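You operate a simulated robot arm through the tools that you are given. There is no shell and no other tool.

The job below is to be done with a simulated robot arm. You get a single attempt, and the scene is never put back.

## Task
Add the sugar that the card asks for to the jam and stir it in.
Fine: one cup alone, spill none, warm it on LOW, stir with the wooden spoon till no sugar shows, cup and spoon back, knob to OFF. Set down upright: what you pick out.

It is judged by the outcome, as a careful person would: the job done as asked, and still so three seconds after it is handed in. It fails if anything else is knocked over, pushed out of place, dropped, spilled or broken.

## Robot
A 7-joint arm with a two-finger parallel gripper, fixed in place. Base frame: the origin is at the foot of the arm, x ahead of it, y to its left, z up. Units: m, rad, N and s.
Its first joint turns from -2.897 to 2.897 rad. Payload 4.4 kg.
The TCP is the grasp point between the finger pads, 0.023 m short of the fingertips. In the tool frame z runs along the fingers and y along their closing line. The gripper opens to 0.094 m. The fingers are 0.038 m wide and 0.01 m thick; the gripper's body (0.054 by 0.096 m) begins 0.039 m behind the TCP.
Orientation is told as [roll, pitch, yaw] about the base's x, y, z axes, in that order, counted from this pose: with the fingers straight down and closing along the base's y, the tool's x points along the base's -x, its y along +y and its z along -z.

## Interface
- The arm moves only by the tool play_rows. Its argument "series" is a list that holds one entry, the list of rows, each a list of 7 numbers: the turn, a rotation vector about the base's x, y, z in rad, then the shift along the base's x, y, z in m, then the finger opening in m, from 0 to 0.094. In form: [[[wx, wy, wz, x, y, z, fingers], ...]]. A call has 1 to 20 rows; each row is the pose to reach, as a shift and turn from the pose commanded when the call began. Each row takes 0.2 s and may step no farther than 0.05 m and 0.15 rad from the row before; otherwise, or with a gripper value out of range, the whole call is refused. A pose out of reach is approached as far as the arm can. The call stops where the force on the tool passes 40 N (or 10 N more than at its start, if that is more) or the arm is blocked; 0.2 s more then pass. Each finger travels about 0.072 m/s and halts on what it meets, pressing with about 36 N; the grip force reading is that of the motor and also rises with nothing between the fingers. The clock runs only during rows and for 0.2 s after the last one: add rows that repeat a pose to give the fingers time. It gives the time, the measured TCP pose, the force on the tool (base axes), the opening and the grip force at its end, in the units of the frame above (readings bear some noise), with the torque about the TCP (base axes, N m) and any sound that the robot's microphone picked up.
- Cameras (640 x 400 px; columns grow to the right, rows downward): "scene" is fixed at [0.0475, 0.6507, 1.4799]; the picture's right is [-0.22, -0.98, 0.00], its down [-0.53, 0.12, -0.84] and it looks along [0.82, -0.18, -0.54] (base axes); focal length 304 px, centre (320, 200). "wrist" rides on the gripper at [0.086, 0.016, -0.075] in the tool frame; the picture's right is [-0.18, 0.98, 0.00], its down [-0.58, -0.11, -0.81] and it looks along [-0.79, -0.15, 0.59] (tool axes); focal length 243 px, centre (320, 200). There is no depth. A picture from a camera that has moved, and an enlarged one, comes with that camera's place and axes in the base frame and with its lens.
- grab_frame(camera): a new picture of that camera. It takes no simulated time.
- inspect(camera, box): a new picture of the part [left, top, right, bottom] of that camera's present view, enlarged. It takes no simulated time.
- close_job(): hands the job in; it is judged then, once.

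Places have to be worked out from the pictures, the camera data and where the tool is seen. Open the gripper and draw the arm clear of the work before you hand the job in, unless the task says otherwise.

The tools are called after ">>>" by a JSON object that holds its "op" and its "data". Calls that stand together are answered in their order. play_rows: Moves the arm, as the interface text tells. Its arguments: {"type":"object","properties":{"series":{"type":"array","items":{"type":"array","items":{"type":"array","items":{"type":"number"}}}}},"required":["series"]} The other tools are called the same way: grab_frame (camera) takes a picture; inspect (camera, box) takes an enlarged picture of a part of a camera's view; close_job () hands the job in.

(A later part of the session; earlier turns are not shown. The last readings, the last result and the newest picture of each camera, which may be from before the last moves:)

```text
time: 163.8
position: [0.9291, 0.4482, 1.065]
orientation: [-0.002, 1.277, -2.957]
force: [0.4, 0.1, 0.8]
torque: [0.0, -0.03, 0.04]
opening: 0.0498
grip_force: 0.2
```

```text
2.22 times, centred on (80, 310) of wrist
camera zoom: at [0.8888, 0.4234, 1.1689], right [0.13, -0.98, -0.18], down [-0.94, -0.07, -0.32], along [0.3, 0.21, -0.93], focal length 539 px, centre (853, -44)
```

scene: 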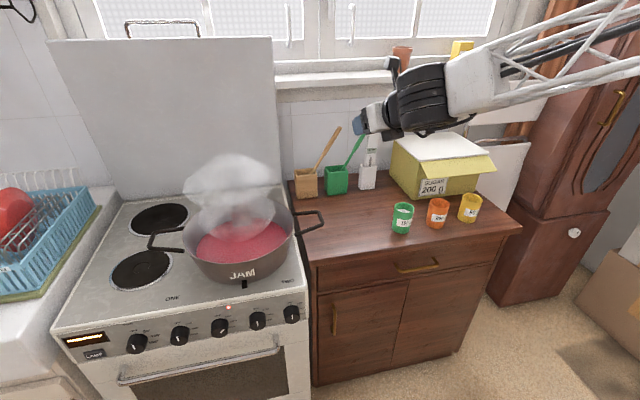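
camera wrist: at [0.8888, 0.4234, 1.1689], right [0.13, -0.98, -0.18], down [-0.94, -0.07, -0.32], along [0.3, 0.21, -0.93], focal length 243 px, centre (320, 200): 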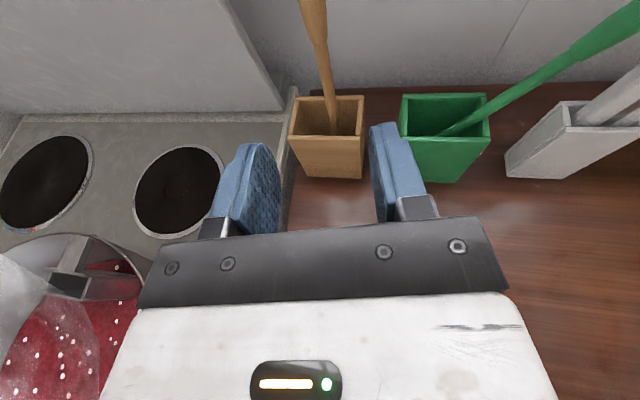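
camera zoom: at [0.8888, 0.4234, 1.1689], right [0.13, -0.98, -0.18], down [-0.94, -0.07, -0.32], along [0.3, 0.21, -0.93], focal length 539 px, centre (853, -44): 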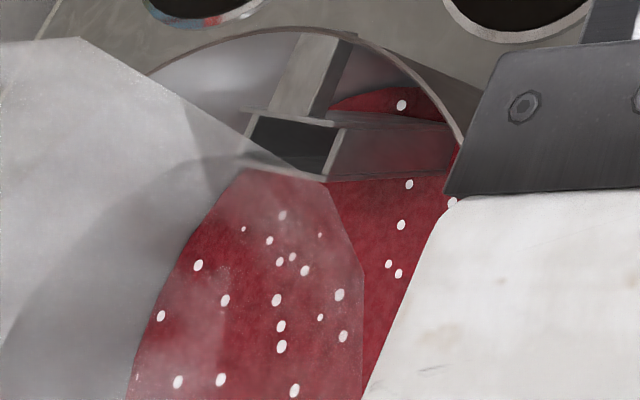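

White dots have appeared and the steam has swelled since about t = 160 s, while earlier pictures (t = 125–148 s) were clean; this looks like the jam beginning to simmer. I'll switch the knob to OFF right away, then return to the green spoon. First back off to the front of the stove, levelling the tool.

>>> {"op": "play_rows", "data": {"series": [[[0.0054, -0.029, 0, -0.03, 0.0, 0.03, 0.06], [0.0108, -0.058, 0, -0.065, 0.0, 0.055, 0.07], [0.0162, -0.087, 0, -0.11, 0.0, 0.07, 0.08], [0.0216, -0.116, 0, -0.157, 0.004, 0.075, 0.08], [0.027, -0.145, 0, -0.205, 0.01, 0.075, 0.08], [0.0324, -0.174, 0, -0.253, 0.02, 0.075, 0.08], [0.0378, -0.203, 0, -0.3, 0.03, 0.07, 0.08], [0.0432, -0.232, 0, -0.347, 0.04, 0.06, 0.08], [0.0486, -0.261, 0, -0.393, 0.05, 0.045, 0.08], [0.054, -0.29, 0, -0.438, 0.06, 0.03, 0.08], [0.054, -0.29, 0, -0.48, 0.075, 0.02, 0.08], [0.054, -0.29, 0, -0.515, 0.1, 0.0, 0.08]]]}}

>>> {"op": "inspect", "data": {"camera": "scene", "box": [140, 120, 330, 300]}}

```text
time: 166.4
position: [0.412, 0.5474, 1.0641]
orientation: [-3.041, 1.569, 0.288]
force: [0.0, -0.2, -0.3]
torque: [0.0, -0.01, 0.0]
opening: 0.0799
grip_force: 0.0
```

```text
2.22 times, centred on (235, 210) of scene
camera zoom: at [0.0475, 0.6507, 1.4799], right [-0.22, -0.98, 0.0], down [-0.53, 0.12, -0.84], along [0.82, -0.18, -0.54], focal length 674 px, centre (509, 178)
```

zoom: 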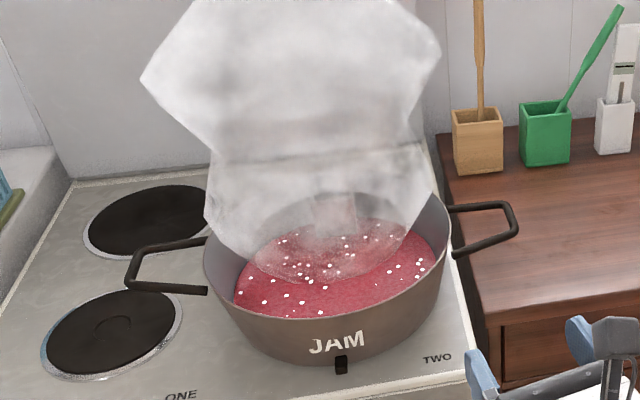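

The dots haven't moved or multiplied in 2.6 s, so nothing dramatic, but I still turn the heat off first. I unwind the wrist roll (camera to below) while moving in front of knob TWO.

>>> {"op": "play_rows", "data": {"series": [[[-0.1475, -0.0276, 0, 0, 0.0085, -0.01, 0.08], [-0.295, -0.0552, 0, 0, 0.017, -0.02, 0.08], [-0.4425, -0.0828, 0, 0, 0.0255, -0.03, 0.08], [-0.59, -0.1104, 0, 0, 0.034, -0.04, 0.08], [-0.7375, -0.138, 0, 0, 0.0425, -0.05, 0.08], [-0.885, -0.1656, 0, 0, 0.051, -0.06, 0.08], [-1.0325, -0.1932, 0, 0, 0.0595, -0.07, 0.08], [-1.18, -0.2208, 0, 0, 0.068, -0.08, 0.08], [-1.3275, -0.2484, 0, 0, 0.0765, -0.09, 0.08], [-1.475, -0.276, 0, -0.003, 0.085, -0.1, 0.08], [-1.6225, -0.3036, 0, -0.006, 0.0935, -0.115, 0.08], [-1.77, -0.3312, 0, -0.009, 0.102, -0.13, 0.08], [-1.9175, -0.3588, 0, -0.012, 0.1105, -0.145, 0.08], [-2.065, -0.3864, 0, -0.015, 0.119, -0.16, 0.08], [-2.2125, -0.414, 0, -0.018, 0.1275, -0.175, 0.08], [-2.36, -0.4416, 0, -0.021, 0.136, -0.19, 0.08], [-2.5075, -0.4692, 0, -0.024, 0.1445, -0.205, 0.08], [-2.655, -0.4968, 0, -0.027, 0.153, -0.22, 0.08], [-2.8025, -0.5244, 0, -0.03, 0.1615, -0.235, 0.08], [-2.95, -0.552, 0, -0.03, 0.17, -0.245, 0.08]]]}}

>>> {"op": "grab_frame", "data": {"camera": "wrist"}}

```text
time: 170.6
position: [0.3834, 0.7171, 0.8194]
orientation: [1.563, -1.431, -1.379]
force: [-0.1, 1.4, 0.0]
torque: [-0.01, 0.02, -0.01]
opening: 0.0801
grip_force: 0.1
```

```text
taken
camera wrist: at [0.3071, 0.7308, 0.7347], right [-0.17, 0.93, 0.32], down [-0.76, -0.33, 0.56], along [0.63, -0.14, 0.76], focal length 243 px, centre (320, 200)
```

wrist: 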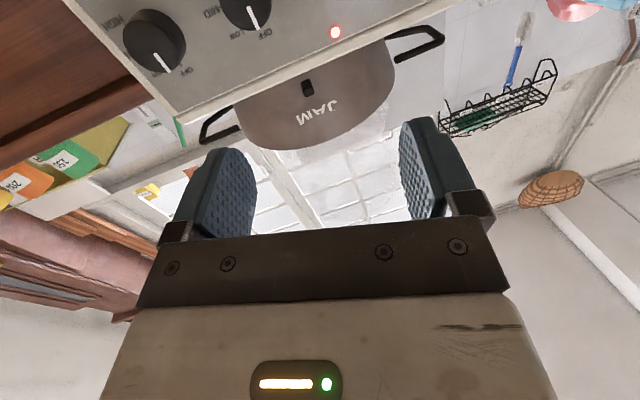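

Good; the camera is below again and the lamp above TWO is lit. I line up with knob TWO: heading to +x, roll to about -0.2, standoff at (0.49, 0.798, 0.775).

>>> {"op": "play_rows", "data": {"series": [[[-0.085, -0.008, -0.046, 0.027, 0.02, -0.011, 0.08], [-0.17, -0.0155, -0.092, 0.054, 0.04, -0.022, 0.08], [-0.255, -0.023, -0.138, 0.08, 0.061, -0.033, 0.08], [-0.34, -0.031, -0.184, 0.1066, 0.081, -0.0442, 0.08], [-0.34, -0.031, -0.184, 0.1066, 0.081, -0.0442, 0.08]]]}}

>>> {"op": "inspect", "data": {"camera": "wrist", "box": [220, 20, 420, 150]}}

```text
time: 171.8
position: [0.4911, 0.7975, 0.7738]
orientation: [-1.563, -1.369, 1.561]
force: [0.8, 0.3, 0.6]
torque: [0.05, 0.0, 0.02]
opening: 0.0799
grip_force: 0.1
```

```text
3.08 times, centred on (320, 85) of wrist
camera zoom: at [0.4185, 0.7953, 0.685], right [0.0, 1.0, -0.02], down [-0.81, 0.01, 0.59], along [0.59, 0.01, 0.81], focal length 746 px, centre (320, 554)
```

zoom: 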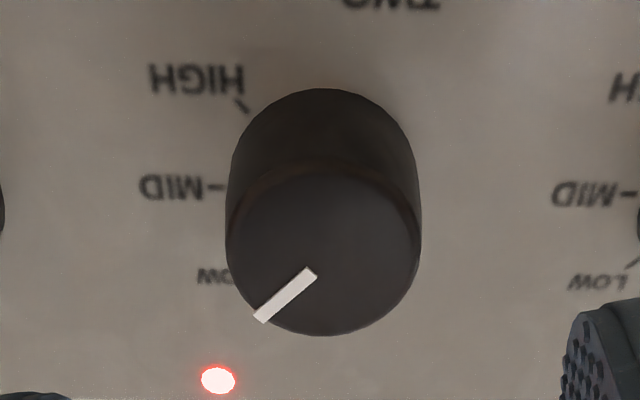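

The knob is 0.7 mm to the left (+y) of the tool axis; I correct for that while advancing, then close.

>>> {"op": "play_rows", "data": {"series": [[[0, 0, 0, 0.022, 0.0007, 0, 0.08], [0, 0, 0, 0.044, 0.0007, 0, 0.08], [0, 0, 0, 0.064, 0.0007, 0, 0.08], [0, 0, 0, 0.064, 0.0007, 0, 0.06], [0, 0, 0, 0.064, 0.0007, 0, 0.045], [0, 0, 0, 0.064, 0.0007, 0, 0.036], [0, 0, 0, 0.064, 0.0007, 0, 0.036]]]}}

```text
time: 173.4
position: [0.5559, 0.797, 0.7738]
orientation: [-1.563, -1.371, 1.559]
force: [9.2, 11.7, -6.0]
torque: [-0.04, 0.03, 0.31]
opening: 0.042
grip_force: 44.9
```

Force is modest. I ease it and turn back counter-clockwise (-x rotation) in small steps.

>>> {"op": "play_rows", "data": {"series": [[[0, 0, 0, 0.0003, 0.0005, -0.0002, 0.036], [-0.02, 0, 0, 0.0004, 0.0006, -0.0002, 0.036], [-0.04, 0, 0, 0.0004, 0.0006, -0.0002, 0.036], [-0.06, 0, 0, 0.0004, 0.0006, -0.0002, 0.036], [-0.08, 0, 0, 0.0004, 0.0006, -0.0002, 0.036], [-0.1, 0, 0, 0.0004, 0.0006, -0.0002, 0.036], [-0.12, 0, 0, 0.0004, 0.0006, -0.0002, 0.036]]]}}

```text
time: 174.4
position: [0.556, 0.7973, 0.7743]
orientation: [-1.568, -1.319, 1.563]
force: [-2.1, -10.3, 5.8]
torque: [0.04, -0.37, -0.61]
opening: 0.042
grip_force: 44.6
stopped in row 4: the force on the tool passed its limit at 42 N (the readings are from after the stop); the commanded pose is now the measured one
```

>>> {"op": "play_rows", "data": {"series": [[[0, 0, 0, 0, -0.0005, 0.0003, 0.036], [-0.02, 0, 0, 0, -0.0005, 0.0003, 0.036], [-0.04, 0, 0, 0, -0.0005, 0.0003, 0.036], [-0.06, 0, 0, 0, -0.0005, 0.0003, 0.036], [-0.08, 0, 0, 0, -0.0005, 0.0003, 0.036]]]}}

```text
time: 175.6
position: [0.5558, 0.7974, 0.7727]
orientation: [-1.566, -1.237, 1.562]
force: [8.7, 9.8, -3.4]
torque: [0.01, -0.31, 0.1]
opening: 0.0421
grip_force: 45.2
```

The turn is progressing (0.13 rad so far). I continue with relief along the force.

>>> {"op": "play_rows", "data": {"series": [[[0, 0, 0, 0.0004, 0.0004, -0.0001, 0.036], [-0.02, 0, 0, 0.0004, 0.0004, -0.0001, 0.036], [-0.04, 0, 0, 0.0004, 0.0004, -0.0001, 0.036], [-0.06, 0, 0, 0.0004, 0.0004, -0.0001, 0.036], [-0.08, 0, 0, 0.0004, 0.0004, -0.0001, 0.036], [-0.1, 0, 0, 0.0004, 0.0004, -0.0001, 0.036], [-0.12, 0, 0, 0.0004, 0.0004, -0.0001, 0.036]]]}}

```text
time: 177.2
position: [0.5563, 0.7965, 0.7741]
orientation: [-1.57, -1.118, 1.566]
force: [6.7, -13.7, 0.1]
torque: [0.01, 0.24, -0.04]
opening: 0.0422
grip_force: 44.9
```

>>> {"op": "play_rows", "data": {"series": [[[0, 0, 0, 0.0003, -0.0005, 0, 0.036], [-0.02, 0, 0, 0.0003, -0.0005, 0, 0.036], [-0.04, 0, 0, 0.0003, -0.0005, 0, 0.036], [-0.06, 0, 0, 0.0003, -0.0005, 0, 0.036], [-0.08, 0, 0, 0.0003, -0.0005, 0, 0.036], [-0.1, 0, 0, 0.0003, -0.0005, 0, 0.036], [-0.12, 0, 0, 0.0003, -0.0005, 0, 0.036]]]}}

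```text
time: 178.6
position: [0.5568, 0.7979, 0.7736]
orientation: [-1.574, -1.017, 1.567]
force: [-6.4, -7.8, 7.1]
torque: [0.0, -0.45, -0.27]
opening: 0.042
grip_force: 44.9
stopped in row 7: the force on the tool passed its limit at 42 N (the readings are from after the stop); the commanded pose is now the measured one
```

About 0.35 rad turned. I continue in short bursts.

>>> {"op": "play_rows", "data": {"series": [[[0, 0, 0, -0.0002, -0.0003, 0.0003, 0.036], [-0.02, 0, 0, -0.0002, -0.0003, 0.0003, 0.036], [-0.04, 0, 0, -0.0002, -0.0003, 0.0003, 0.036], [-0.06, 0, 0, -0.0002, -0.0003, 0.0003, 0.036], [-0.08, 0, 0, -0.0002, -0.0003, 0.0003, 0.036]]]}}

```text
time: 179.8
position: [0.5573, 0.7977, 0.7734]
orientation: [-1.573, -0.937, 1.568]
force: [7.4, -7.2, 7.3]
torque: [0.03, 0.32, -0.27]
opening: 0.0423
grip_force: 45.0
```

>>> {"op": "play_rows", "data": {"series": [[[0, 0, 0, 0.0003, -0.0003, 0.0003, 0.036], [-0.02, 0, 0, 0.0003, -0.0003, 0.0003, 0.036], [-0.04, 0, 0, 0.0003, -0.0003, 0.0003, 0.036], [-0.06, 0, 0, 0.0003, -0.0003, 0.0003, 0.036], [-0.08, 0, 0, 0.0003, -0.0003, 0.0003, 0.036]]]}}

```text
time: 181.0
position: [0.557, 0.797, 0.7747]
orientation: [-1.572, -0.856, 1.568]
force: [-17.8, -8.4, -3.6]
torque: [0.0, 0.07, -0.12]
opening: 0.0422
grip_force: 44.8
```

>>> {"op": "play_rows", "data": {"series": [[[0, 0, 0, -0.0006, -0.0003, -0.0001, 0.036], [-0.02, 0, 0, -0.0006, -0.0003, -0.0001, 0.036], [-0.04, 0, 0, -0.0006, -0.0003, -0.0001, 0.036], [-0.06, 0, 0, -0.0006, -0.0003, -0.0001, 0.036], [-0.08, 0, 0, -0.0006, -0.0003, -0.0001, 0.036]]]}}

>>> {"op": "inspect", "data": {"camera": "wrist", "box": [200, 40, 440, 230]}}

```text
time: 182.2
position: [0.5564, 0.797, 0.7747]
orientation: [-1.573, -0.777, 1.566]
force: [6.8, 10.0, -24.5]
torque: [-0.05, 0.48, 0.65]
opening: 0.042
grip_force: 45.2
```

```text
2.11 times, centred on (320, 135) of wrist
camera zoom: at [0.4833, 0.7458, 0.7015], right [0.0, 0.82, -0.57], down [-0.81, 0.34, 0.48], along [0.59, 0.46, 0.66], focal length 511 px, centre (320, 337)
```

zoom: 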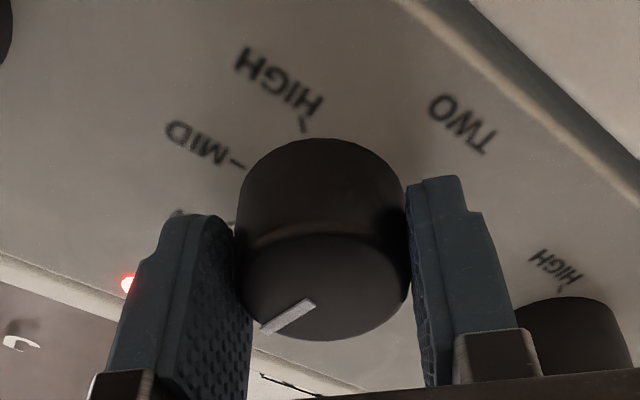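

0.59 rad turned, lamp still on; about 0.17 rad remains. I relieve and continue.

>>> {"op": "play_rows", "data": {"series": [[[0, 0, 0, 0.0002, 0.0003, -0.0005, 0.036], [0, 0, 0, 0.0002, 0.0004, -0.0009, 0.036], [-0.02, 0, 0, 0.0002, 0.0004, -0.0009, 0.036], [-0.04, 0, 0, 0.0002, 0.0004, -0.0009, 0.036], [-0.06, 0, 0, 0.0002, 0.0004, -0.0009, 0.036], [-0.08, 0, 0, 0.0002, 0.0004, -0.0009, 0.036]]]}}

```text
time: 183.6
position: [0.5565, 0.7962, 0.775]
orientation: [-1.574, -0.699, 1.567]
force: [8.1, -22.4, 2.6]
torque: [0.01, -0.44, -0.13]
opening: 0.0423
grip_force: 45.3
```

>>> {"op": "play_rows", "data": {"series": [[[0, 0, 0, 0.0002, -0.0005, 0, 0.036], [0, 0, 0, 0.0003, -0.0009, 0.0001, 0.036], [-0.02, 0, 0, 0.0003, -0.0009, 0.0001, 0.036], [-0.04, 0, 0, 0.0003, -0.0009, 0.0001, 0.036], [-0.06, 0, 0, 0.0003, -0.0009, 0.0001, 0.036], [-0.09, 0, 0, 0.0003, -0.0009, 0.0001, 0.036]]]}}

>>> {"op": "inspect", "data": {"camera": "wrist", "box": [200, 40, 440, 230]}}

>>> {"op": "inspect", "data": {"camera": "scene", "box": [120, 130, 330, 360]}}

```text
time: 184.5
position: [0.5568, 0.7959, 0.7752]
orientation: [-1.577, -0.683, 1.569]
force: [-3.7, -11.5, 8.9]
torque: [0.05, -0.6, -0.16]
opening: 0.0423
grip_force: 45.0
stopped in row 4: the force on the tool passed its limit at 41 N (the readings are from after the stop); the commanded pose is now the measured one
```

```text
2.11 times, centred on (320, 135) of wrist
camera zoom: at [0.4834, 0.7392, 0.7064], right [0.01, 0.76, -0.65], down [-0.81, 0.39, 0.45], along [0.59, 0.52, 0.62], focal length 511 px, centre (320, 337)
```

zoom: 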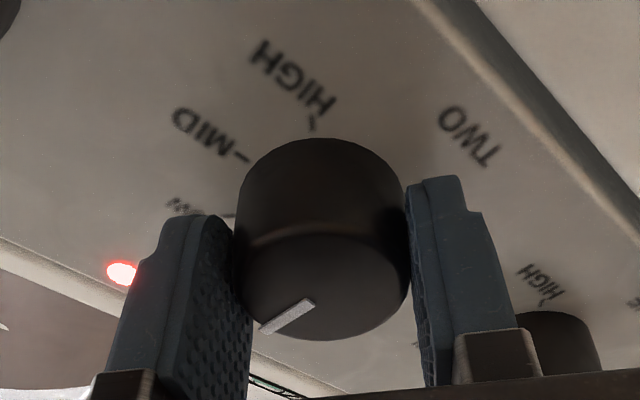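

```text
1.74 times, centred on (225, 245) of scene
camera zoom: at [0.0475, 0.6507, 1.4799], right [-0.22, -0.98, 0.0], down [-0.53, 0.12, -0.84], along [0.82, -0.18, -0.54], focal length 528 px, centre (485, 122)
```

zoom: 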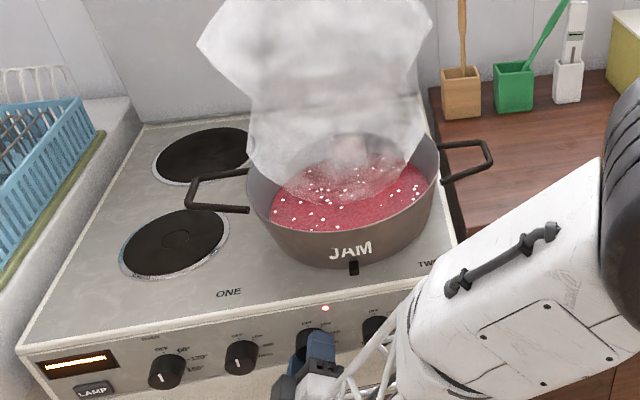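

0.69 rad turned; the lamp is still on. I continue the last part.

>>> {"op": "play_rows", "data": {"series": [[[0, 0, 0, -0.0001, -0.0004, 0.0003, 0.036], [-0.02, 0, 0, -0.0001, -0.0004, 0.0003, 0.036], [-0.04, 0, 0, -0.0001, -0.0004, 0.0003, 0.036], [-0.06, 0, 0, -0.0001, -0.0004, 0.0003, 0.036], [-0.07, 0, 0, -0.0001, -0.0004, 0.0003, 0.036]]]}}

>>> {"op": "inspect", "data": {"camera": "wrist", "box": [200, 40, 440, 230]}}

```text
time: 185.7
position: [0.5566, 0.7968, 0.7745]
orientation: [-1.577, -0.612, 1.571]
force: [-13.0, 9.0, 9.2]
torque: [-0.06, 0.49, -0.09]
opening: 0.0421
grip_force: 45.5
```

```text
2.11 times, centred on (320, 135) of wrist
camera zoom: at [0.4834, 0.7344, 0.7107], right [0.0, 0.72, -0.7], down [-0.81, 0.42, 0.42], along [0.59, 0.56, 0.58], focal length 511 px, centre (320, 337)
```

zoom: 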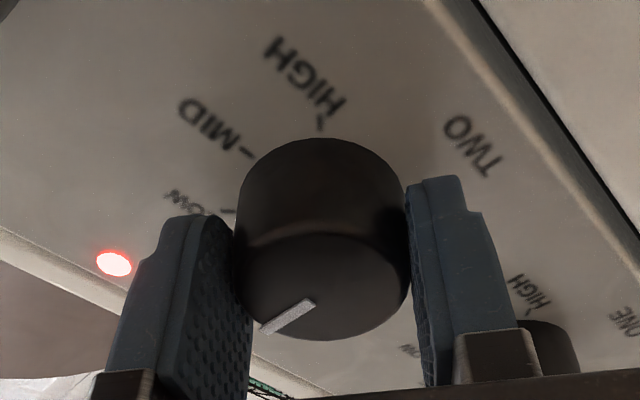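

The pointer is now straight up at OFF by my measurement; the lamp is still lit. I turn a touch further to make sure it's at its stop, then release and look.

>>> {"op": "play_rows", "data": {"series": [[[0, 0, 0, -0.0005, 0.0003, 0.0003, 0.036], [-0.015, 0, 0, -0.0005, 0.0003, 0.0003, 0.036], [-0.03, 0, 0, -0.0005, 0.0003, 0.0003, 0.036], [-0.03, 0, 0, -0.0005, 0.0003, 0.0003, 0.036]]]}}

>>> {"op": "inspect", "data": {"camera": "wrist", "box": [200, 40, 440, 230]}}

```text
time: 186.7
position: [0.5559, 0.7963, 0.7742]
orientation: [-1.574, -0.583, 1.569]
force: [-1.6, 18.4, -0.4]
torque: [0.0, 0.13, 0.62]
opening: 0.0422
grip_force: 45.4
```

```text
2.11 times, centred on (320, 135) of wrist
camera zoom: at [0.4833, 0.7326, 0.7127], right [0.01, 0.69, -0.72], down [-0.81, 0.43, 0.41], along [0.59, 0.58, 0.56], focal length 511 px, centre (320, 337)
```

zoom: 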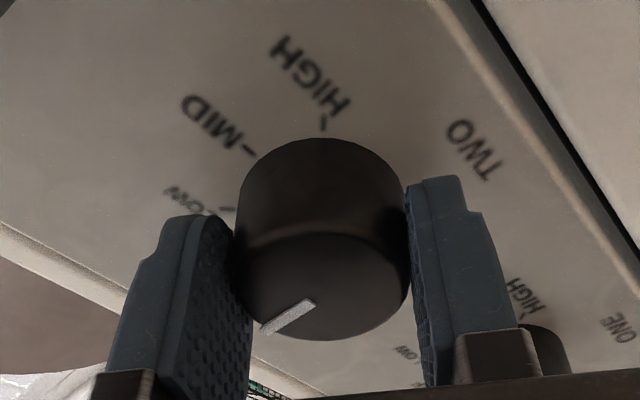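

The lamp has gone out: TWO is OFF. I release and back away.

>>> {"op": "play_rows", "data": {"series": [[[0, 0, 0, 0, 0.0006, 0, 0.045], [0, 0, 0, 0, 0.0006, 0, 0.06], [0, 0, 0, 0, 0.0006, 0, 0.075], [0, 0, 0, 0, 0.0006, 0, 0.075], [0, 0, 0, -0.03, 0, 0, 0.08], [0, 0, 0, -0.07, 0, 0, 0.08], [0, 0, 0, -0.11, 0, 0.01, 0.08], [0, 0, 0, -0.15, 0, 0.04, 0.08]]]}}

>>> {"op": "inspect", "data": {"camera": "scene", "box": [60, 270, 320, 400]}}

>>> {"op": "inspect", "data": {"camera": "scene", "box": [140, 120, 330, 300]}}

```text
time: 188.5
position: [0.4056, 0.7949, 0.8144]
orientation: [-1.576, -0.58, 1.569]
force: [-0.3, -0.3, -0.8]
torque: [0.01, 0.0, -0.02]
opening: 0.08
grip_force: 0.0
```

```text
2.46 times, centred on (190, 335) of scene
camera zoom: at [0.0475, 0.6507, 1.4799], right [-0.22, -0.98, 0.0], down [-0.53, 0.12, -0.84], along [0.82, -0.18, -0.54], focal length 747 px, centre (640, -132)
```

zoom: 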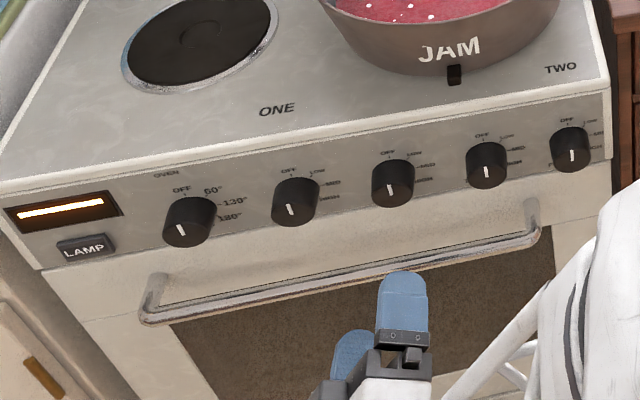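

```text
2.22 times, centred on (235, 210) of scene
camera zoom: at [0.0475, 0.6507, 1.4799], right [-0.22, -0.98, 0.0], down [-0.53, 0.12, -0.84], along [0.82, -0.18, -0.54], focal length 674 px, centre (509, 178)
```

zoom: 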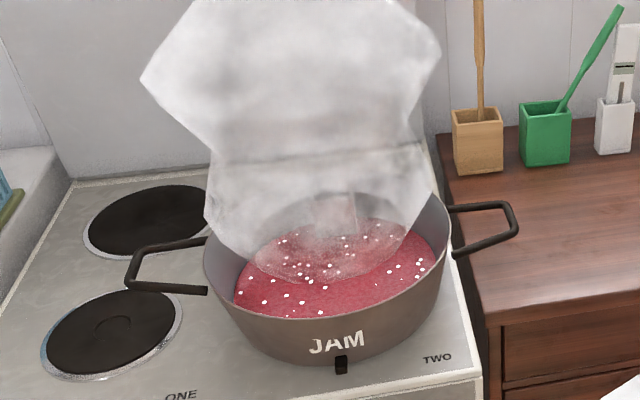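

TWO is OFF with the lamp out. The dots and the steam are static shapes that appeared together, which fits a simmer stage; I'll watch whether they fade as it cools. Meanwhile I go back for the green spoon: move to the free space in front of the counter while rolling the camera up again.

>>> {"op": "play_rows", "data": {"series": [[[0.09, 0, 0, 0.002, -0.039, 0.02, 0.08], [0.18, 0, 0, 0.003, -0.078, 0.04, 0.08], [0.27, 0, 0, 0.004, -0.117, 0.06, 0.08], [0.36, 0, 0, 0.005, -0.156, 0.08, 0.08], [0.45, 0, 0, 0.006, -0.195, 0.1, 0.08], [0.54, 0, 0, 0.007, -0.234, 0.12, 0.08], [0.63, 0, 0, 0.008, -0.273, 0.14, 0.08], [0.72, 0, 0, 0.009, -0.312, 0.16, 0.08], [0.81, 0, 0, 0.01, -0.351, 0.18, 0.08], [0.9, 0, 0, 0.011, -0.39, 0.2, 0.08], [0.99, 0, 0, 0.012, -0.429, 0.22, 0.08], [1.08, 0, 0, 0.013, -0.468, 0.24, 0.08], [1.17, 0, 0, 0.02, -0.507, 0.26, 0.08], [1.26, 0, 0, 0.03, -0.543, 0.28, 0.08], [1.41, 0, 0, 0.03, -0.543, 0.28, 0.08], [1.56, 0, 0, 0.03, -0.543, 0.28, 0.08], [1.71, 0, 0, 0.03, -0.543, 0.28, 0.08], [1.86, 0, 0, 0.03, -0.543, 0.28, 0.08], [2.01, 0, 0, 0.03, -0.543, 0.28, 0.08], [2.16, 0, 0, 0.03, -0.543, 0.28, 0.08]]]}}

>>> {"op": "play_rows", "data": {"series": [[[0.15, 0, 0, 0, 0, 0, 0.08], [0.3, 0, 0, 0, 0, 0, 0.08], [0.45, 0, 0, 0, 0, 0, 0.08], [0.6, 0, 0, 0, 0, 0, 0.08], [0.75, 0, 0, 0, 0, 0, 0.08], [0.9, 0, 0, 0, 0, 0, 0.08], [1.05, 0, 0, 0, 0, 0, 0.08], [1.2, 0, 0, 0, 0, 0, 0.08], [1.35, 0, 0, 0, 0, 0, 0.08], [1.5, 0, 0, 0, 0, 0, 0.08], [1.65, 0, 0, 0, 0, 0, 0.08], [1.8, 0, 0, 0, 0, 0, 0.08], [1.95, 0, 0, 0, 0, 0, 0.08]]]}}

>>> {"op": "grab_frame", "data": {"camera": "wrist"}}

>>> {"op": "grab_frame", "data": {"camera": "scene"}}

```text
time: 192.7
position: [0.4362, 0.2522, 1.0936]
orientation: [1.567, -0.395, -1.568]
force: [-1.5, 0.0, -0.1]
torque: [-0.03, 0.03, 0.0]
opening: 0.0802
grip_force: 0.1
```

```text
time: 195.5
position: [0.4362, 0.2536, 1.0952]
orientation: [1.634, 1.553, -1.501]
force: [-0.6, 0.5, -1.6]
torque: [-0.03, 0.02, -0.01]
opening: 0.0801
grip_force: 0.1
```

```text
taken
camera wrist: at [0.3629, 0.2381, 1.1807], right [0.0, -0.99, -0.17], down [-0.81, 0.09, -0.58], along [0.59, 0.14, -0.79], focal length 243 px, centre (320, 200)
```

wrist: 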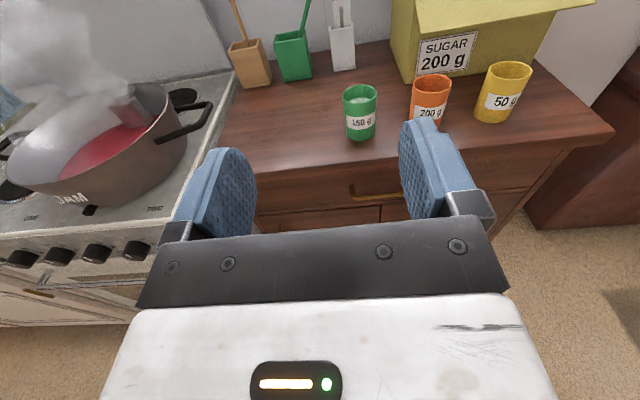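

```text
taken
```

scene: 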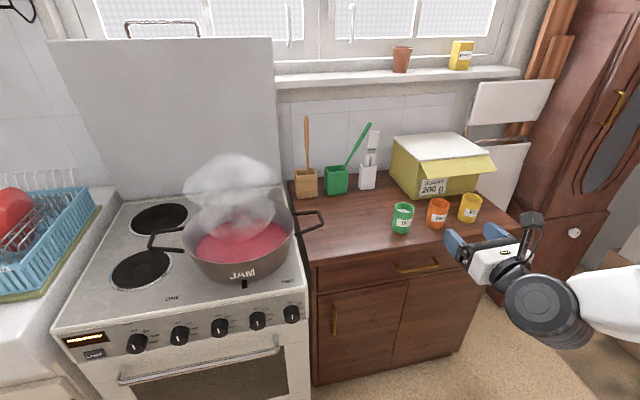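

The dots are gone and the steam shrank as it cooled, so that was simmering; the jam is plain red. Now the green spoon: it leans over just behind the thermometer, so I'll come in with heading -18° (pointing slightly right) and low (z ≈ 1.005) so that the right finger passes between handle and thermometer. First to a standoff at (0.95, 0.35).

>>> {"op": "play_rows", "data": {"series": [[[0.008, 0.037, -0.039, 0.04, 0.008, 0.02, 0.07], [0.016, 0.074, -0.078, 0.083, 0.016, 0.03, 0.07], [0.024, 0.111, -0.117, 0.126, 0.024, 0.035, 0.07], [0.032, 0.148, -0.156, 0.169, 0.032, 0.035, 0.07], [0.041, 0.184, -0.195, 0.212, 0.04, 0.035, 0.07], [0.049, 0.221, -0.234, 0.255, 0.048, 0.035, 0.07], [0.057, 0.258, -0.273, 0.298, 0.056, 0.03, 0.07], [0.065, 0.295, -0.312, 0.341, 0.064, 0.025, 0.07], [0.065, 0.295, -0.312, 0.384, 0.072, 0.015, 0.07], [0.065, 0.295, -0.312, 0.427, 0.08, 0.0, 0.07], [0.065, 0.295, -0.312, 0.465, 0.088, -0.025, 0.07], [0.065, 0.295, -0.312, 0.49, 0.094, -0.055, 0.07], [0.065, 0.295, -0.312, 0.5147, 0.0971, -0.088, 0.07], [0.065, 0.295, -0.312, 0.5147, 0.0971, -0.088, 0.07]]]}}

>>> {"op": "grab_frame", "data": {"camera": "wrist"}}

>>> {"op": "inspect", "data": {"camera": "scene", "box": [270, 90, 410, 210]}}

```text
time: 198.5
position: [0.9556, 0.3542, 1.0084]
orientation: [0.0, 1.272, 2.835]
force: [0.8, 0.5, -0.3]
torque: [0.03, 0.0, 0.0]
opening: 0.0703
grip_force: 0.1
```

```text
taken
camera wrist: at [0.907, 0.3514, 1.111], right [-0.35, -0.92, -0.18], down [-0.87, 0.39, -0.32], along [0.36, 0.04, -0.93], focal length 243 px, centre (320, 200)
```

wrist: 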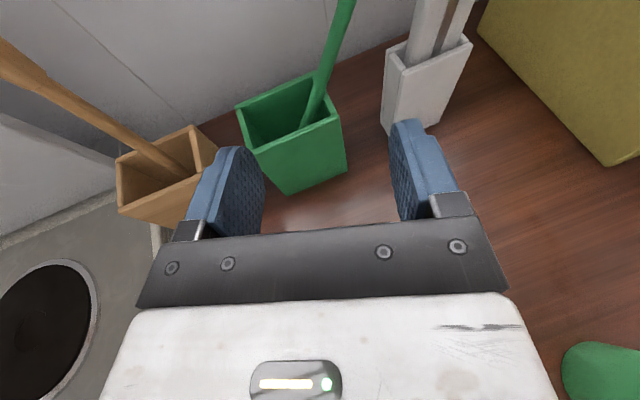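

```text
3.33 times, centred on (340, 150) of scene
camera zoom: at [0.0475, 0.6507, 1.4799], right [-0.22, -0.98, 0.0], down [-0.53, 0.12, -0.84], along [0.82, -0.18, -0.54], focal length 1012 px, centre (253, 367)
```

zoom: 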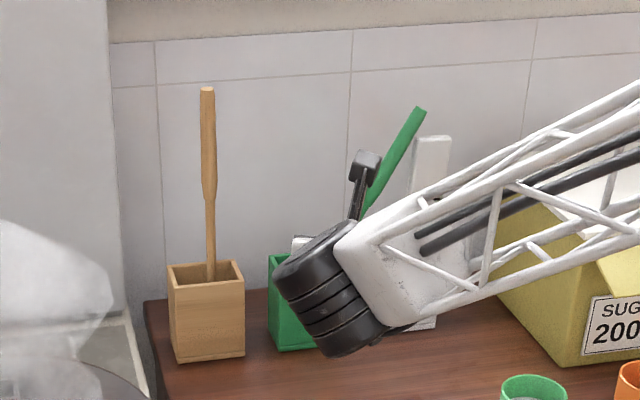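

The handle and thermometer positions agree with my estimate (handle at (1.064, 0.295) at this height, thermometer edge near y 0.25–0.265). I slide in along the heading.

>>> {"op": "play_rows", "data": {"series": [[[0, 0, 0, 0.02, -0.011, 0, 0.07], [0, 0, 0, 0.045, -0.019, 0, 0.07], [0, 0, 0, 0.07, -0.027, 0, 0.07], [0, 0, 0, 0.09, -0.0335, 0, 0.07], [0, 0, 0, 0.09, -0.0335, 0, 0.07]]]}}

>>> {"op": "grab_frame", "data": {"camera": "wrist"}}

```text
time: 199.7
position: [1.0422, 0.3193, 1.0085]
orientation: [-0.001, 1.273, 2.835]
force: [-0.7, 0.7, -0.6]
torque: [0.01, -0.01, 0.0]
opening: 0.0697
grip_force: 0.0
```

```text
taken
camera wrist: at [0.996, 0.3165, 1.1111], right [-0.35, -0.92, -0.18], down [-0.86, 0.39, -0.32], along [0.36, 0.04, -0.93], focal length 243 px, centre (320, 200)
```

wrist: 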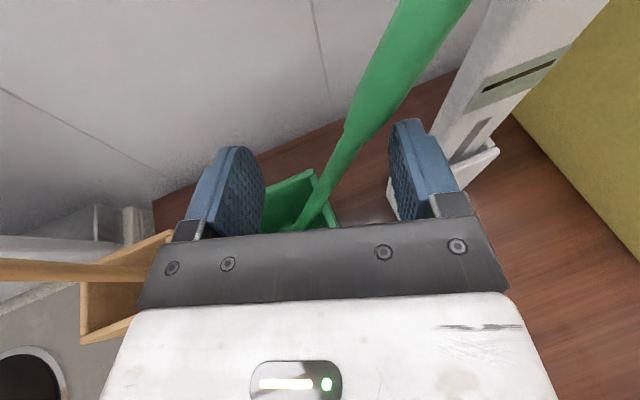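

The right finger is between the handle and the thermometer with about a centimetre to spare. I advance another 2.2 cm.

>>> {"op": "play_rows", "data": {"series": [[[0, 0, 0, 0.0105, -0.0033, 0, 0.07], [0, 0, 0, 0.021, -0.0066, 0, 0.07], [0, 0, 0, 0.021, -0.0066, 0, 0.07]]]}}

>>> {"op": "grab_frame", "data": {"camera": "wrist"}}

>>> {"op": "inspect", "data": {"camera": "scene", "box": [270, 90, 410, 210]}}

```text
time: 200.5
position: [1.0637, 0.3108, 1.0069]
orientation: [-0.002, 1.274, 2.835]
force: [-0.8, -0.7, -0.3]
torque: [-0.01, 0.0, 0.0]
opening: 0.07
grip_force: 0.2
```

```text
taken
camera wrist: at [1.0158, 0.3082, 1.1108], right [-0.35, -0.92, -0.18], down [-0.87, 0.39, -0.32], along [0.36, 0.04, -0.93], focal length 243 px, centre (320, 200)
```

wrist: 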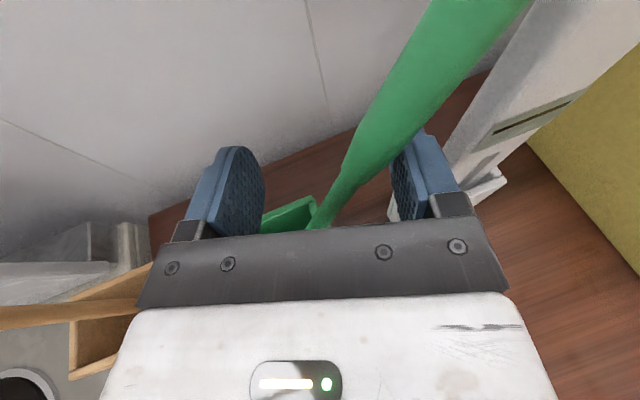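

```text
3.33 times, centred on (340, 150) of scene
camera zoom: at [0.0475, 0.6507, 1.4799], right [-0.22, -0.98, 0.0], down [-0.53, 0.12, -0.84], along [0.82, -0.18, -0.54], focal length 1012 px, centre (253, 367)
```

zoom: 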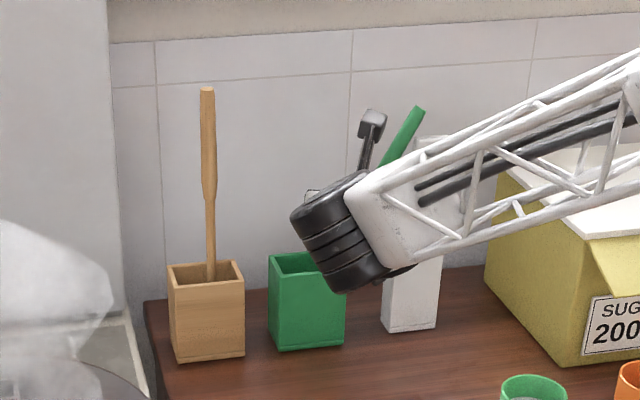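

The green handle is between the fingers. I push it left toward its holder's centre, narrowing the opening on the way.

>>> {"op": "play_rows", "data": {"series": [[[0, 0, 0, -0.002, 0.009, 0, 0.07], [0, 0, 0, -0.004, 0.018, 0, 0.067], [0, 0, 0, -0.006, 0.027, 0, 0.064], [0, 0, 0, -0.008, 0.035, 0, 0.06], [0, 0, 0, -0.01, 0.042, 0, 0.055], [0, 0, 0, -0.0107, 0.048, 0, 0.05], [0, 0, 0, -0.0107, 0.048, 0, 0.045]]]}}

>>> {"op": "grab_frame", "data": {"camera": "wrist"}}

>>> {"op": "inspect", "data": {"camera": "scene", "box": [270, 90, 410, 210]}}

```text
time: 202.1
position: [1.051, 0.3587, 1.0072]
orientation: [0.001, 1.273, 2.836]
force: [0.5, -0.3, 0.2]
torque: [0.01, 0.01, -0.01]
opening: 0.045
grip_force: 0.5
```

```text
taken
camera wrist: at [1.0038, 0.3558, 1.1107], right [-0.35, -0.92, -0.18], down [-0.87, 0.39, -0.32], along [0.36, 0.04, -0.93], focal length 243 px, centre (320, 200)
```

wrist: 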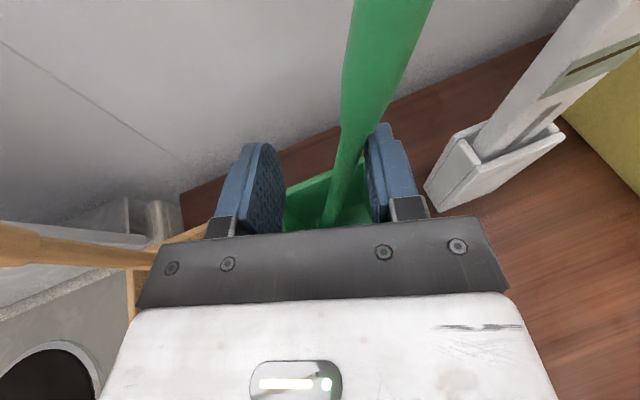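

```text
3.33 times, centred on (340, 150) of scene
camera zoom: at [0.0475, 0.6507, 1.4799], right [-0.22, -0.98, 0.0], down [-0.53, 0.12, -0.84], along [0.82, -0.18, -0.54], focal length 1012 px, centre (253, 367)
```

zoom: 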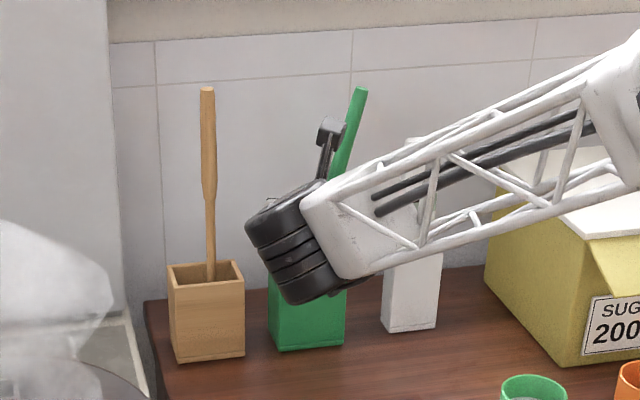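

The handle is at (1.053, 0.349) within the pads, leaning about 14°. I close to straighten it.

>>> {"op": "play_rows", "data": {"series": [[[0, 0, 0, 0, 0, 0, 0.04], [0, 0, 0, 0, 0, 0, 0.035], [0, 0, 0, 0, 0, 0, 0.03], [0, 0, 0, 0, 0, 0, 0.025], [0, 0, 0, 0, 0, 0, 0.02], [0, 0, 0, 0, 0, 0, 0.015], [0, 0, 0, 0, 0, 0, 0.01], [0, 0, 0, 0, 0, 0, 0.005], [0, 0, 0, 0, 0, 0, 0.002], [0, 0, 0, 0, 0, 0, 0.002]]]}}

>>> {"op": "grab_frame", "data": {"camera": "wrist"}}

>>> {"op": "inspect", "data": {"camera": "scene", "box": [270, 90, 410, 210]}}

```text
time: 204.3
position: [1.0497, 0.3583, 1.0065]
orientation: [0.001, 1.273, 2.836]
force: [0.3, 0.1, 0.4]
torque: [-0.01, 0.03, 0.04]
opening: 0.01
grip_force: 35.9
```

```text
taken
camera wrist: at [1.0039, 0.3557, 1.1108], right [-0.35, -0.92, -0.18], down [-0.87, 0.39, -0.32], along [0.36, 0.04, -0.93], focal length 243 px, centre (320, 200)
```

wrist: 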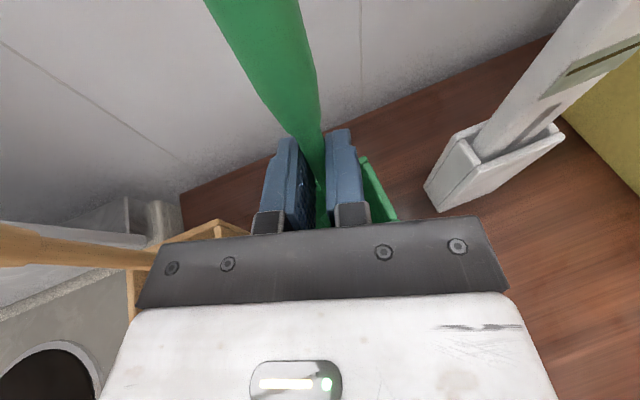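

```text
3.33 times, centred on (340, 150) of scene
camera zoom: at [0.0475, 0.6507, 1.4799], right [-0.22, -0.98, 0.0], down [-0.53, 0.12, -0.84], along [0.82, -0.18, -0.54], focal length 1012 px, centre (253, 367)
```

zoom: 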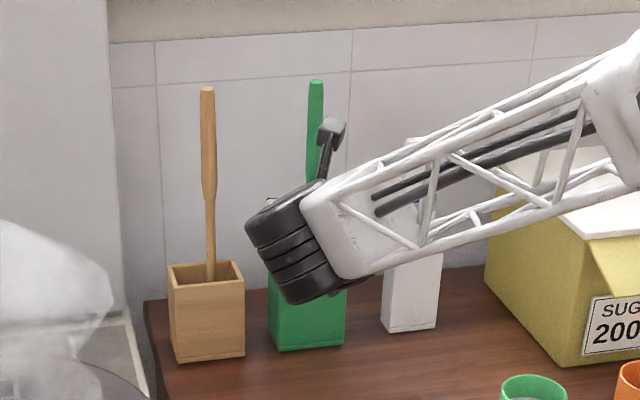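

It stands vertical, its top within ~2 mm of the original place. I check that its foot is on the holder's floor by creeping down.

>>> {"op": "play_rows", "data": {"series": [[[0, 0, 0, 0, 0, -0.0007, 0.002], [0, 0, 0, 0, 0, -0.0007, 0.002]]]}}

>>> {"op": "play_rows", "data": {"series": [[[0, 0, 0, 0, 0, -0.0007, 0.002], [0, 0, 0, 0, 0, -0.0007, 0.002]]]}}

>>> {"op": "inspect", "data": {"camera": "wrist", "box": [160, 0, 400, 230]}}

```text
time: 204.9
position: [1.0516, 0.3588, 1.0058]
orientation: [0.0, 1.271, 2.835]
force: [0.1, -0.1, 1.2]
torque: [0.01, 0.0, 0.02]
opening: 0.0097
grip_force: 35.8
```

```text
time: 205.5
position: [1.0519, 0.3585, 1.0069]
orientation: [-0.003, 1.272, 2.832]
force: [1.3, -1.4, 8.9]
torque: [-0.13, -0.31, -0.01]
opening: 0.0099
grip_force: 36.1
```

```text
1.74 times, centred on (280, 115) of wrist
camera zoom: at [1.0038, 0.3557, 1.1102], right [-0.35, -0.92, -0.18], down [-0.86, 0.39, -0.32], along [0.36, 0.04, -0.93], focal length 422 px, centre (390, 348)
```

zoom: 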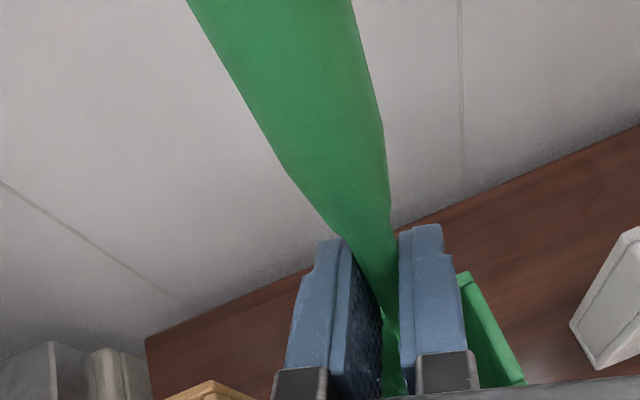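

It's on the floor and measures vertical fore-aft too. I ease the pressure and open by small amounts, watching.

>>> {"op": "play_rows", "data": {"series": [[[0, 0, 0, 0, 0, 0.0007, 0.004], [0, 0, 0, 0, 0, 0.0007, 0.01], [0, 0, 0, 0, 0, 0.0007, 0.012], [0, 0, 0, 0, 0, 0.0007, 0.014], [0, 0, 0, 0, 0, 0.0007, 0.016], [0, 0, 0, 0, 0, 0.0007, 0.018], [0, 0, 0, 0, 0, 0.0007, 0.018]]]}}

>>> {"op": "inspect", "data": {"camera": "wrist", "box": [160, 0, 400, 230]}}

>>> {"op": "inspect", "data": {"camera": "scene", "box": [270, 90, 410, 210]}}

```text
time: 207.1
position: [1.0511, 0.3584, 1.0066]
orientation: [0.001, 1.272, 2.836]
force: [-0.7, 0.2, 0.0]
torque: [-0.04, -0.05, -0.04]
opening: 0.0179
grip_force: 0.1
```

```text
1.74 times, centred on (280, 115) of wrist
camera zoom: at [1.0041, 0.3557, 1.1102], right [-0.35, -0.92, -0.18], down [-0.87, 0.39, -0.32], along [0.36, 0.04, -0.93], focal length 422 px, centre (390, 348)
```

zoom: 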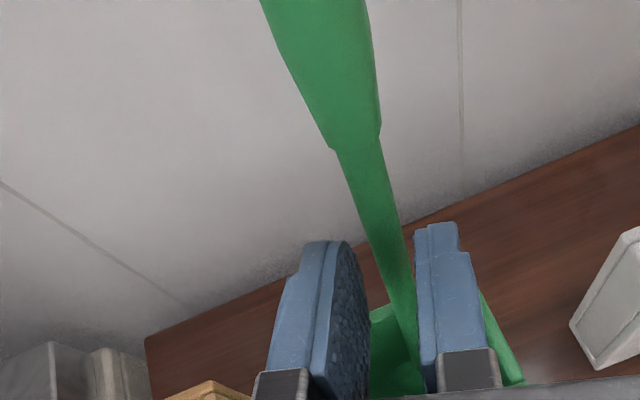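

```text
3.33 times, centred on (340, 150) of scene
camera zoom: at [0.0475, 0.6507, 1.4799], right [-0.22, -0.98, 0.0], down [-0.53, 0.12, -0.84], along [0.82, -0.18, -0.54], focal length 1012 px, centre (253, 367)
```

zoom: 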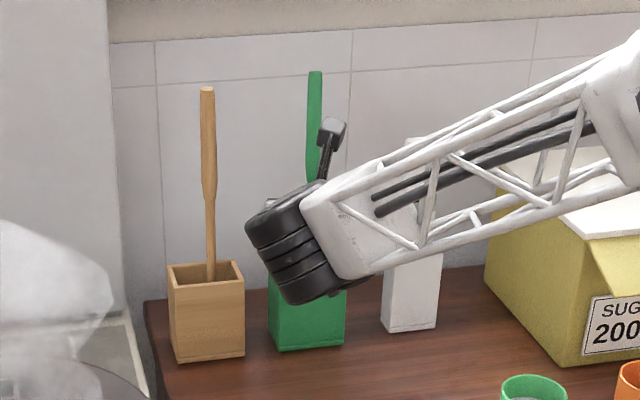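

On release it leaned back (+x) about 10° against the holder's rear rim, the direction the fingers don't guard. I close again to hold it and measure its lean.

>>> {"op": "play_rows", "data": {"series": [[[0, 0, 0, 0, 0, 0, 0.014], [0, 0, 0, 0, 0, 0, 0.01], [0, 0, 0, 0, 0, 0, 0.006], [0, 0, 0, 0, 0, 0, 0.002], [0, 0, 0, 0, 0, 0, 0.002]]]}}

>>> {"op": "inspect", "data": {"camera": "wrist", "box": [160, 0, 400, 230]}}

>>> {"op": "inspect", "data": {"camera": "scene", "box": [270, 90, 410, 210]}}

```text
time: 208.3
position: [1.0519, 0.3578, 1.0058]
orientation: [0.0, 1.273, 2.836]
force: [-0.2, 0.4, 0.6]
torque: [-0.02, 0.0, 0.03]
opening: 0.0018
grip_force: 0.0
```

```text
1.74 times, centred on (280, 115) of wrist
camera zoom: at [1.0041, 0.3557, 1.1102], right [-0.35, -0.92, -0.18], down [-0.87, 0.39, -0.32], along [0.36, 0.04, -0.93], focal length 422 px, centre (390, 348)
```

zoom: 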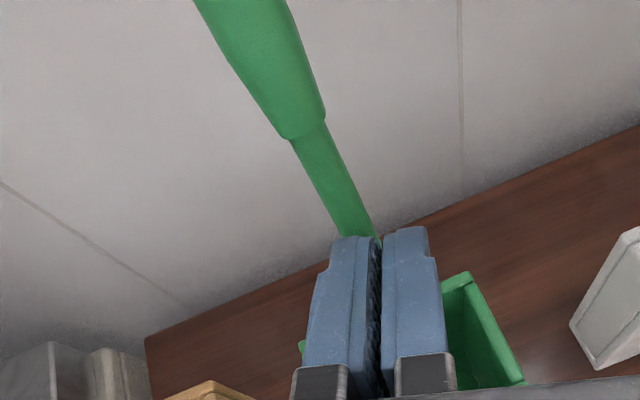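

```text
3.33 times, centred on (340, 150) of scene
camera zoom: at [0.0475, 0.6507, 1.4799], right [-0.22, -0.98, 0.0], down [-0.53, 0.12, -0.84], along [0.82, -0.18, -0.54], focal length 1012 px, centre (253, 367)
```

zoom: 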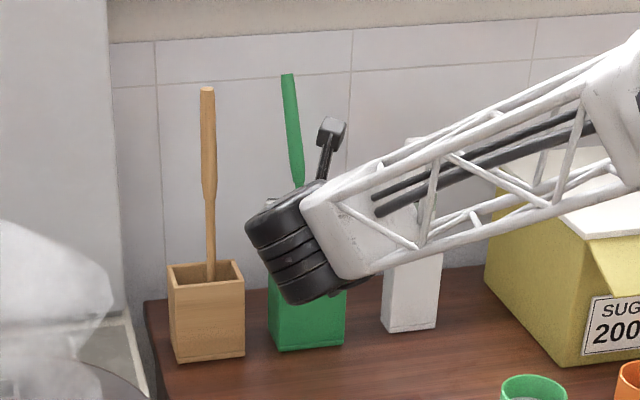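

The handle slipped beyond the fingertips and now leans back-left behind them. I reopen and advance 3.5 cm to straddle it again.

>>> {"op": "play_rows", "data": {"series": [[[0, 0, 0, -0.005, 0.0015, 0, 0.01], [0, 0, 0, -0.005, 0.0015, 0, 0.03], [0, 0, 0, -0.005, 0.0015, 0, 0.05], [0, 0, 0, -0.005, 0.0015, 0, 0.06], [0, 0, 0, 0.005, -0.0016, 0, 0.06], [0, 0, 0, 0.015, -0.0048, 0, 0.06], [0, 0, 0, 0.024, -0.0077, 0, 0.06], [0, 0, 0, 0.024, -0.0077, 0, 0.06]]]}}

>>> {"op": "grab_frame", "data": {"camera": "wrist"}}

>>> {"op": "inspect", "data": {"camera": "scene", "box": [270, 90, 410, 210]}}

```text
time: 210.1
position: [1.0738, 0.3511, 1.0055]
orientation: [0.0, 1.273, 2.836]
force: [-0.9, 0.2, -0.5]
torque: [0.01, 0.04, -0.03]
opening: 0.0601
grip_force: 0.1
```

```text
taken
camera wrist: at [1.0274, 0.349, 1.1093], right [-0.35, -0.92, -0.18], down [-0.87, 0.39, -0.32], along [0.36, 0.04, -0.93], focal length 243 px, centre (320, 200)
```

wrist: 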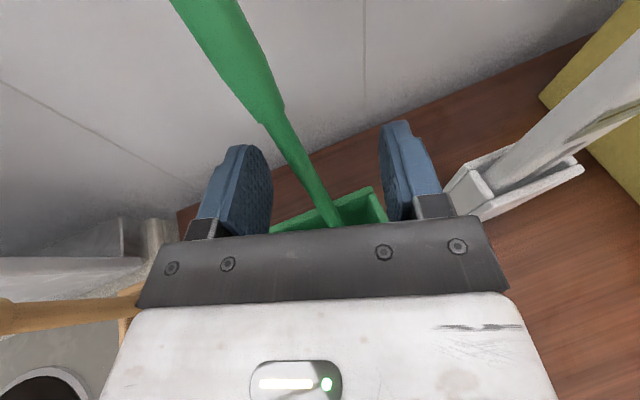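

```text
3.33 times, centred on (340, 150) of scene
camera zoom: at [0.0475, 0.6507, 1.4799], right [-0.22, -0.98, 0.0], down [-0.53, 0.12, -0.84], along [0.82, -0.18, -0.54], focal length 1012 px, centre (253, 367)
```

zoom: 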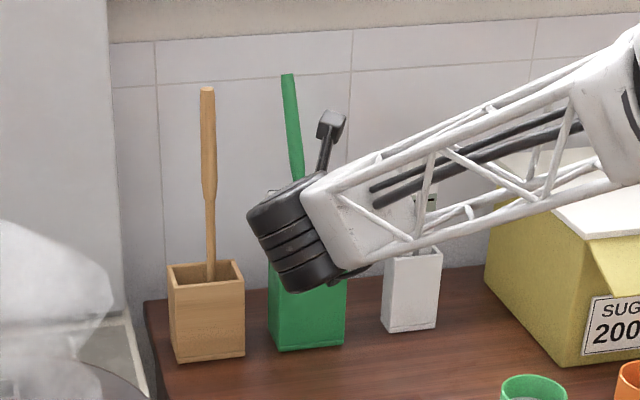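

The handle is between the fingers again, leaning roughly 15° back. I advance 8 mm more and close firmly.

>>> {"op": "play_rows", "data": {"series": [[[0, 0, 0, 0.0076, -0.0025, 0, 0.06], [0, 0, 0, 0.0076, -0.0025, 0, 0.05], [0, 0, 0, 0.0076, -0.0025, 0, 0.04], [0, 0, 0, 0.0076, -0.0025, 0, 0.03], [0, 0, 0, 0.0076, -0.0025, 0, 0.022], [0, 0, 0, 0.0076, -0.0025, 0, 0.015], [0, 0, 0, 0.0076, -0.0025, 0, 0.008], [0, 0, 0, 0.0076, -0.0025, 0, 0.002], [0, 0, 0, 0.0076, -0.0025, 0, 0.002]]]}}

>>> {"op": "inspect", "data": {"camera": "wrist", "box": [160, 0, 400, 230]}}

>>> {"op": "inspect", "data": {"camera": "scene", "box": [270, 90, 410, 210]}}

```text
time: 212.1
position: [1.0805, 0.3497, 1.0058]
orientation: [-0.002, 1.27, 2.834]
force: [0.5, 1.4, 4.0]
torque: [0.05, 0.01, -0.06]
opening: 0.0096
grip_force: 36.1
```

```text
1.74 times, centred on (280, 115) of wrist
camera zoom: at [1.0336, 0.3467, 1.1093], right [-0.35, -0.92, -0.18], down [-0.86, 0.39, -0.32], along [0.36, 0.04, -0.93], focal length 422 px, centre (390, 348)
```

zoom: 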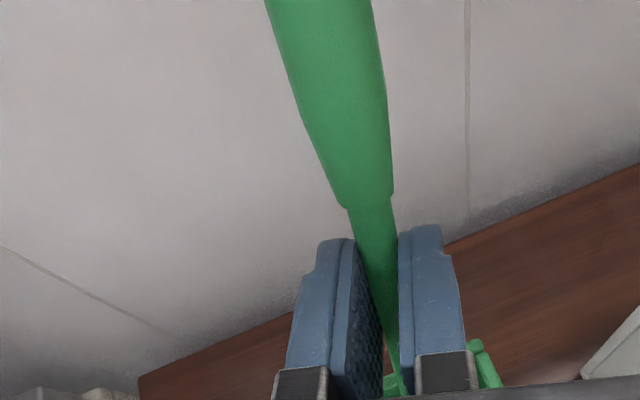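

```text
3.33 times, centred on (340, 150) of scene
camera zoom: at [0.0475, 0.6507, 1.4799], right [-0.22, -0.98, 0.0], down [-0.53, 0.12, -0.84], along [0.82, -0.18, -0.54], focal length 1012 px, centre (253, 367)
```

zoom: 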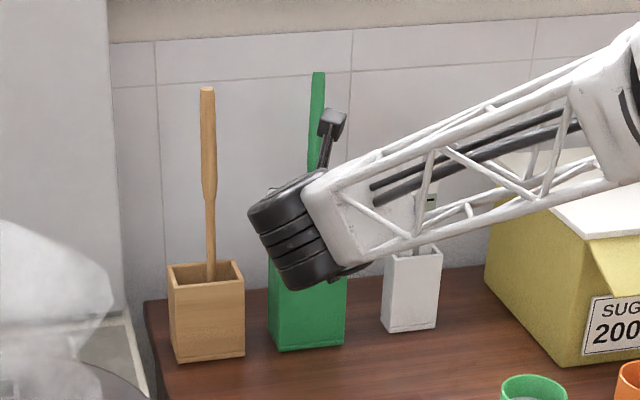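

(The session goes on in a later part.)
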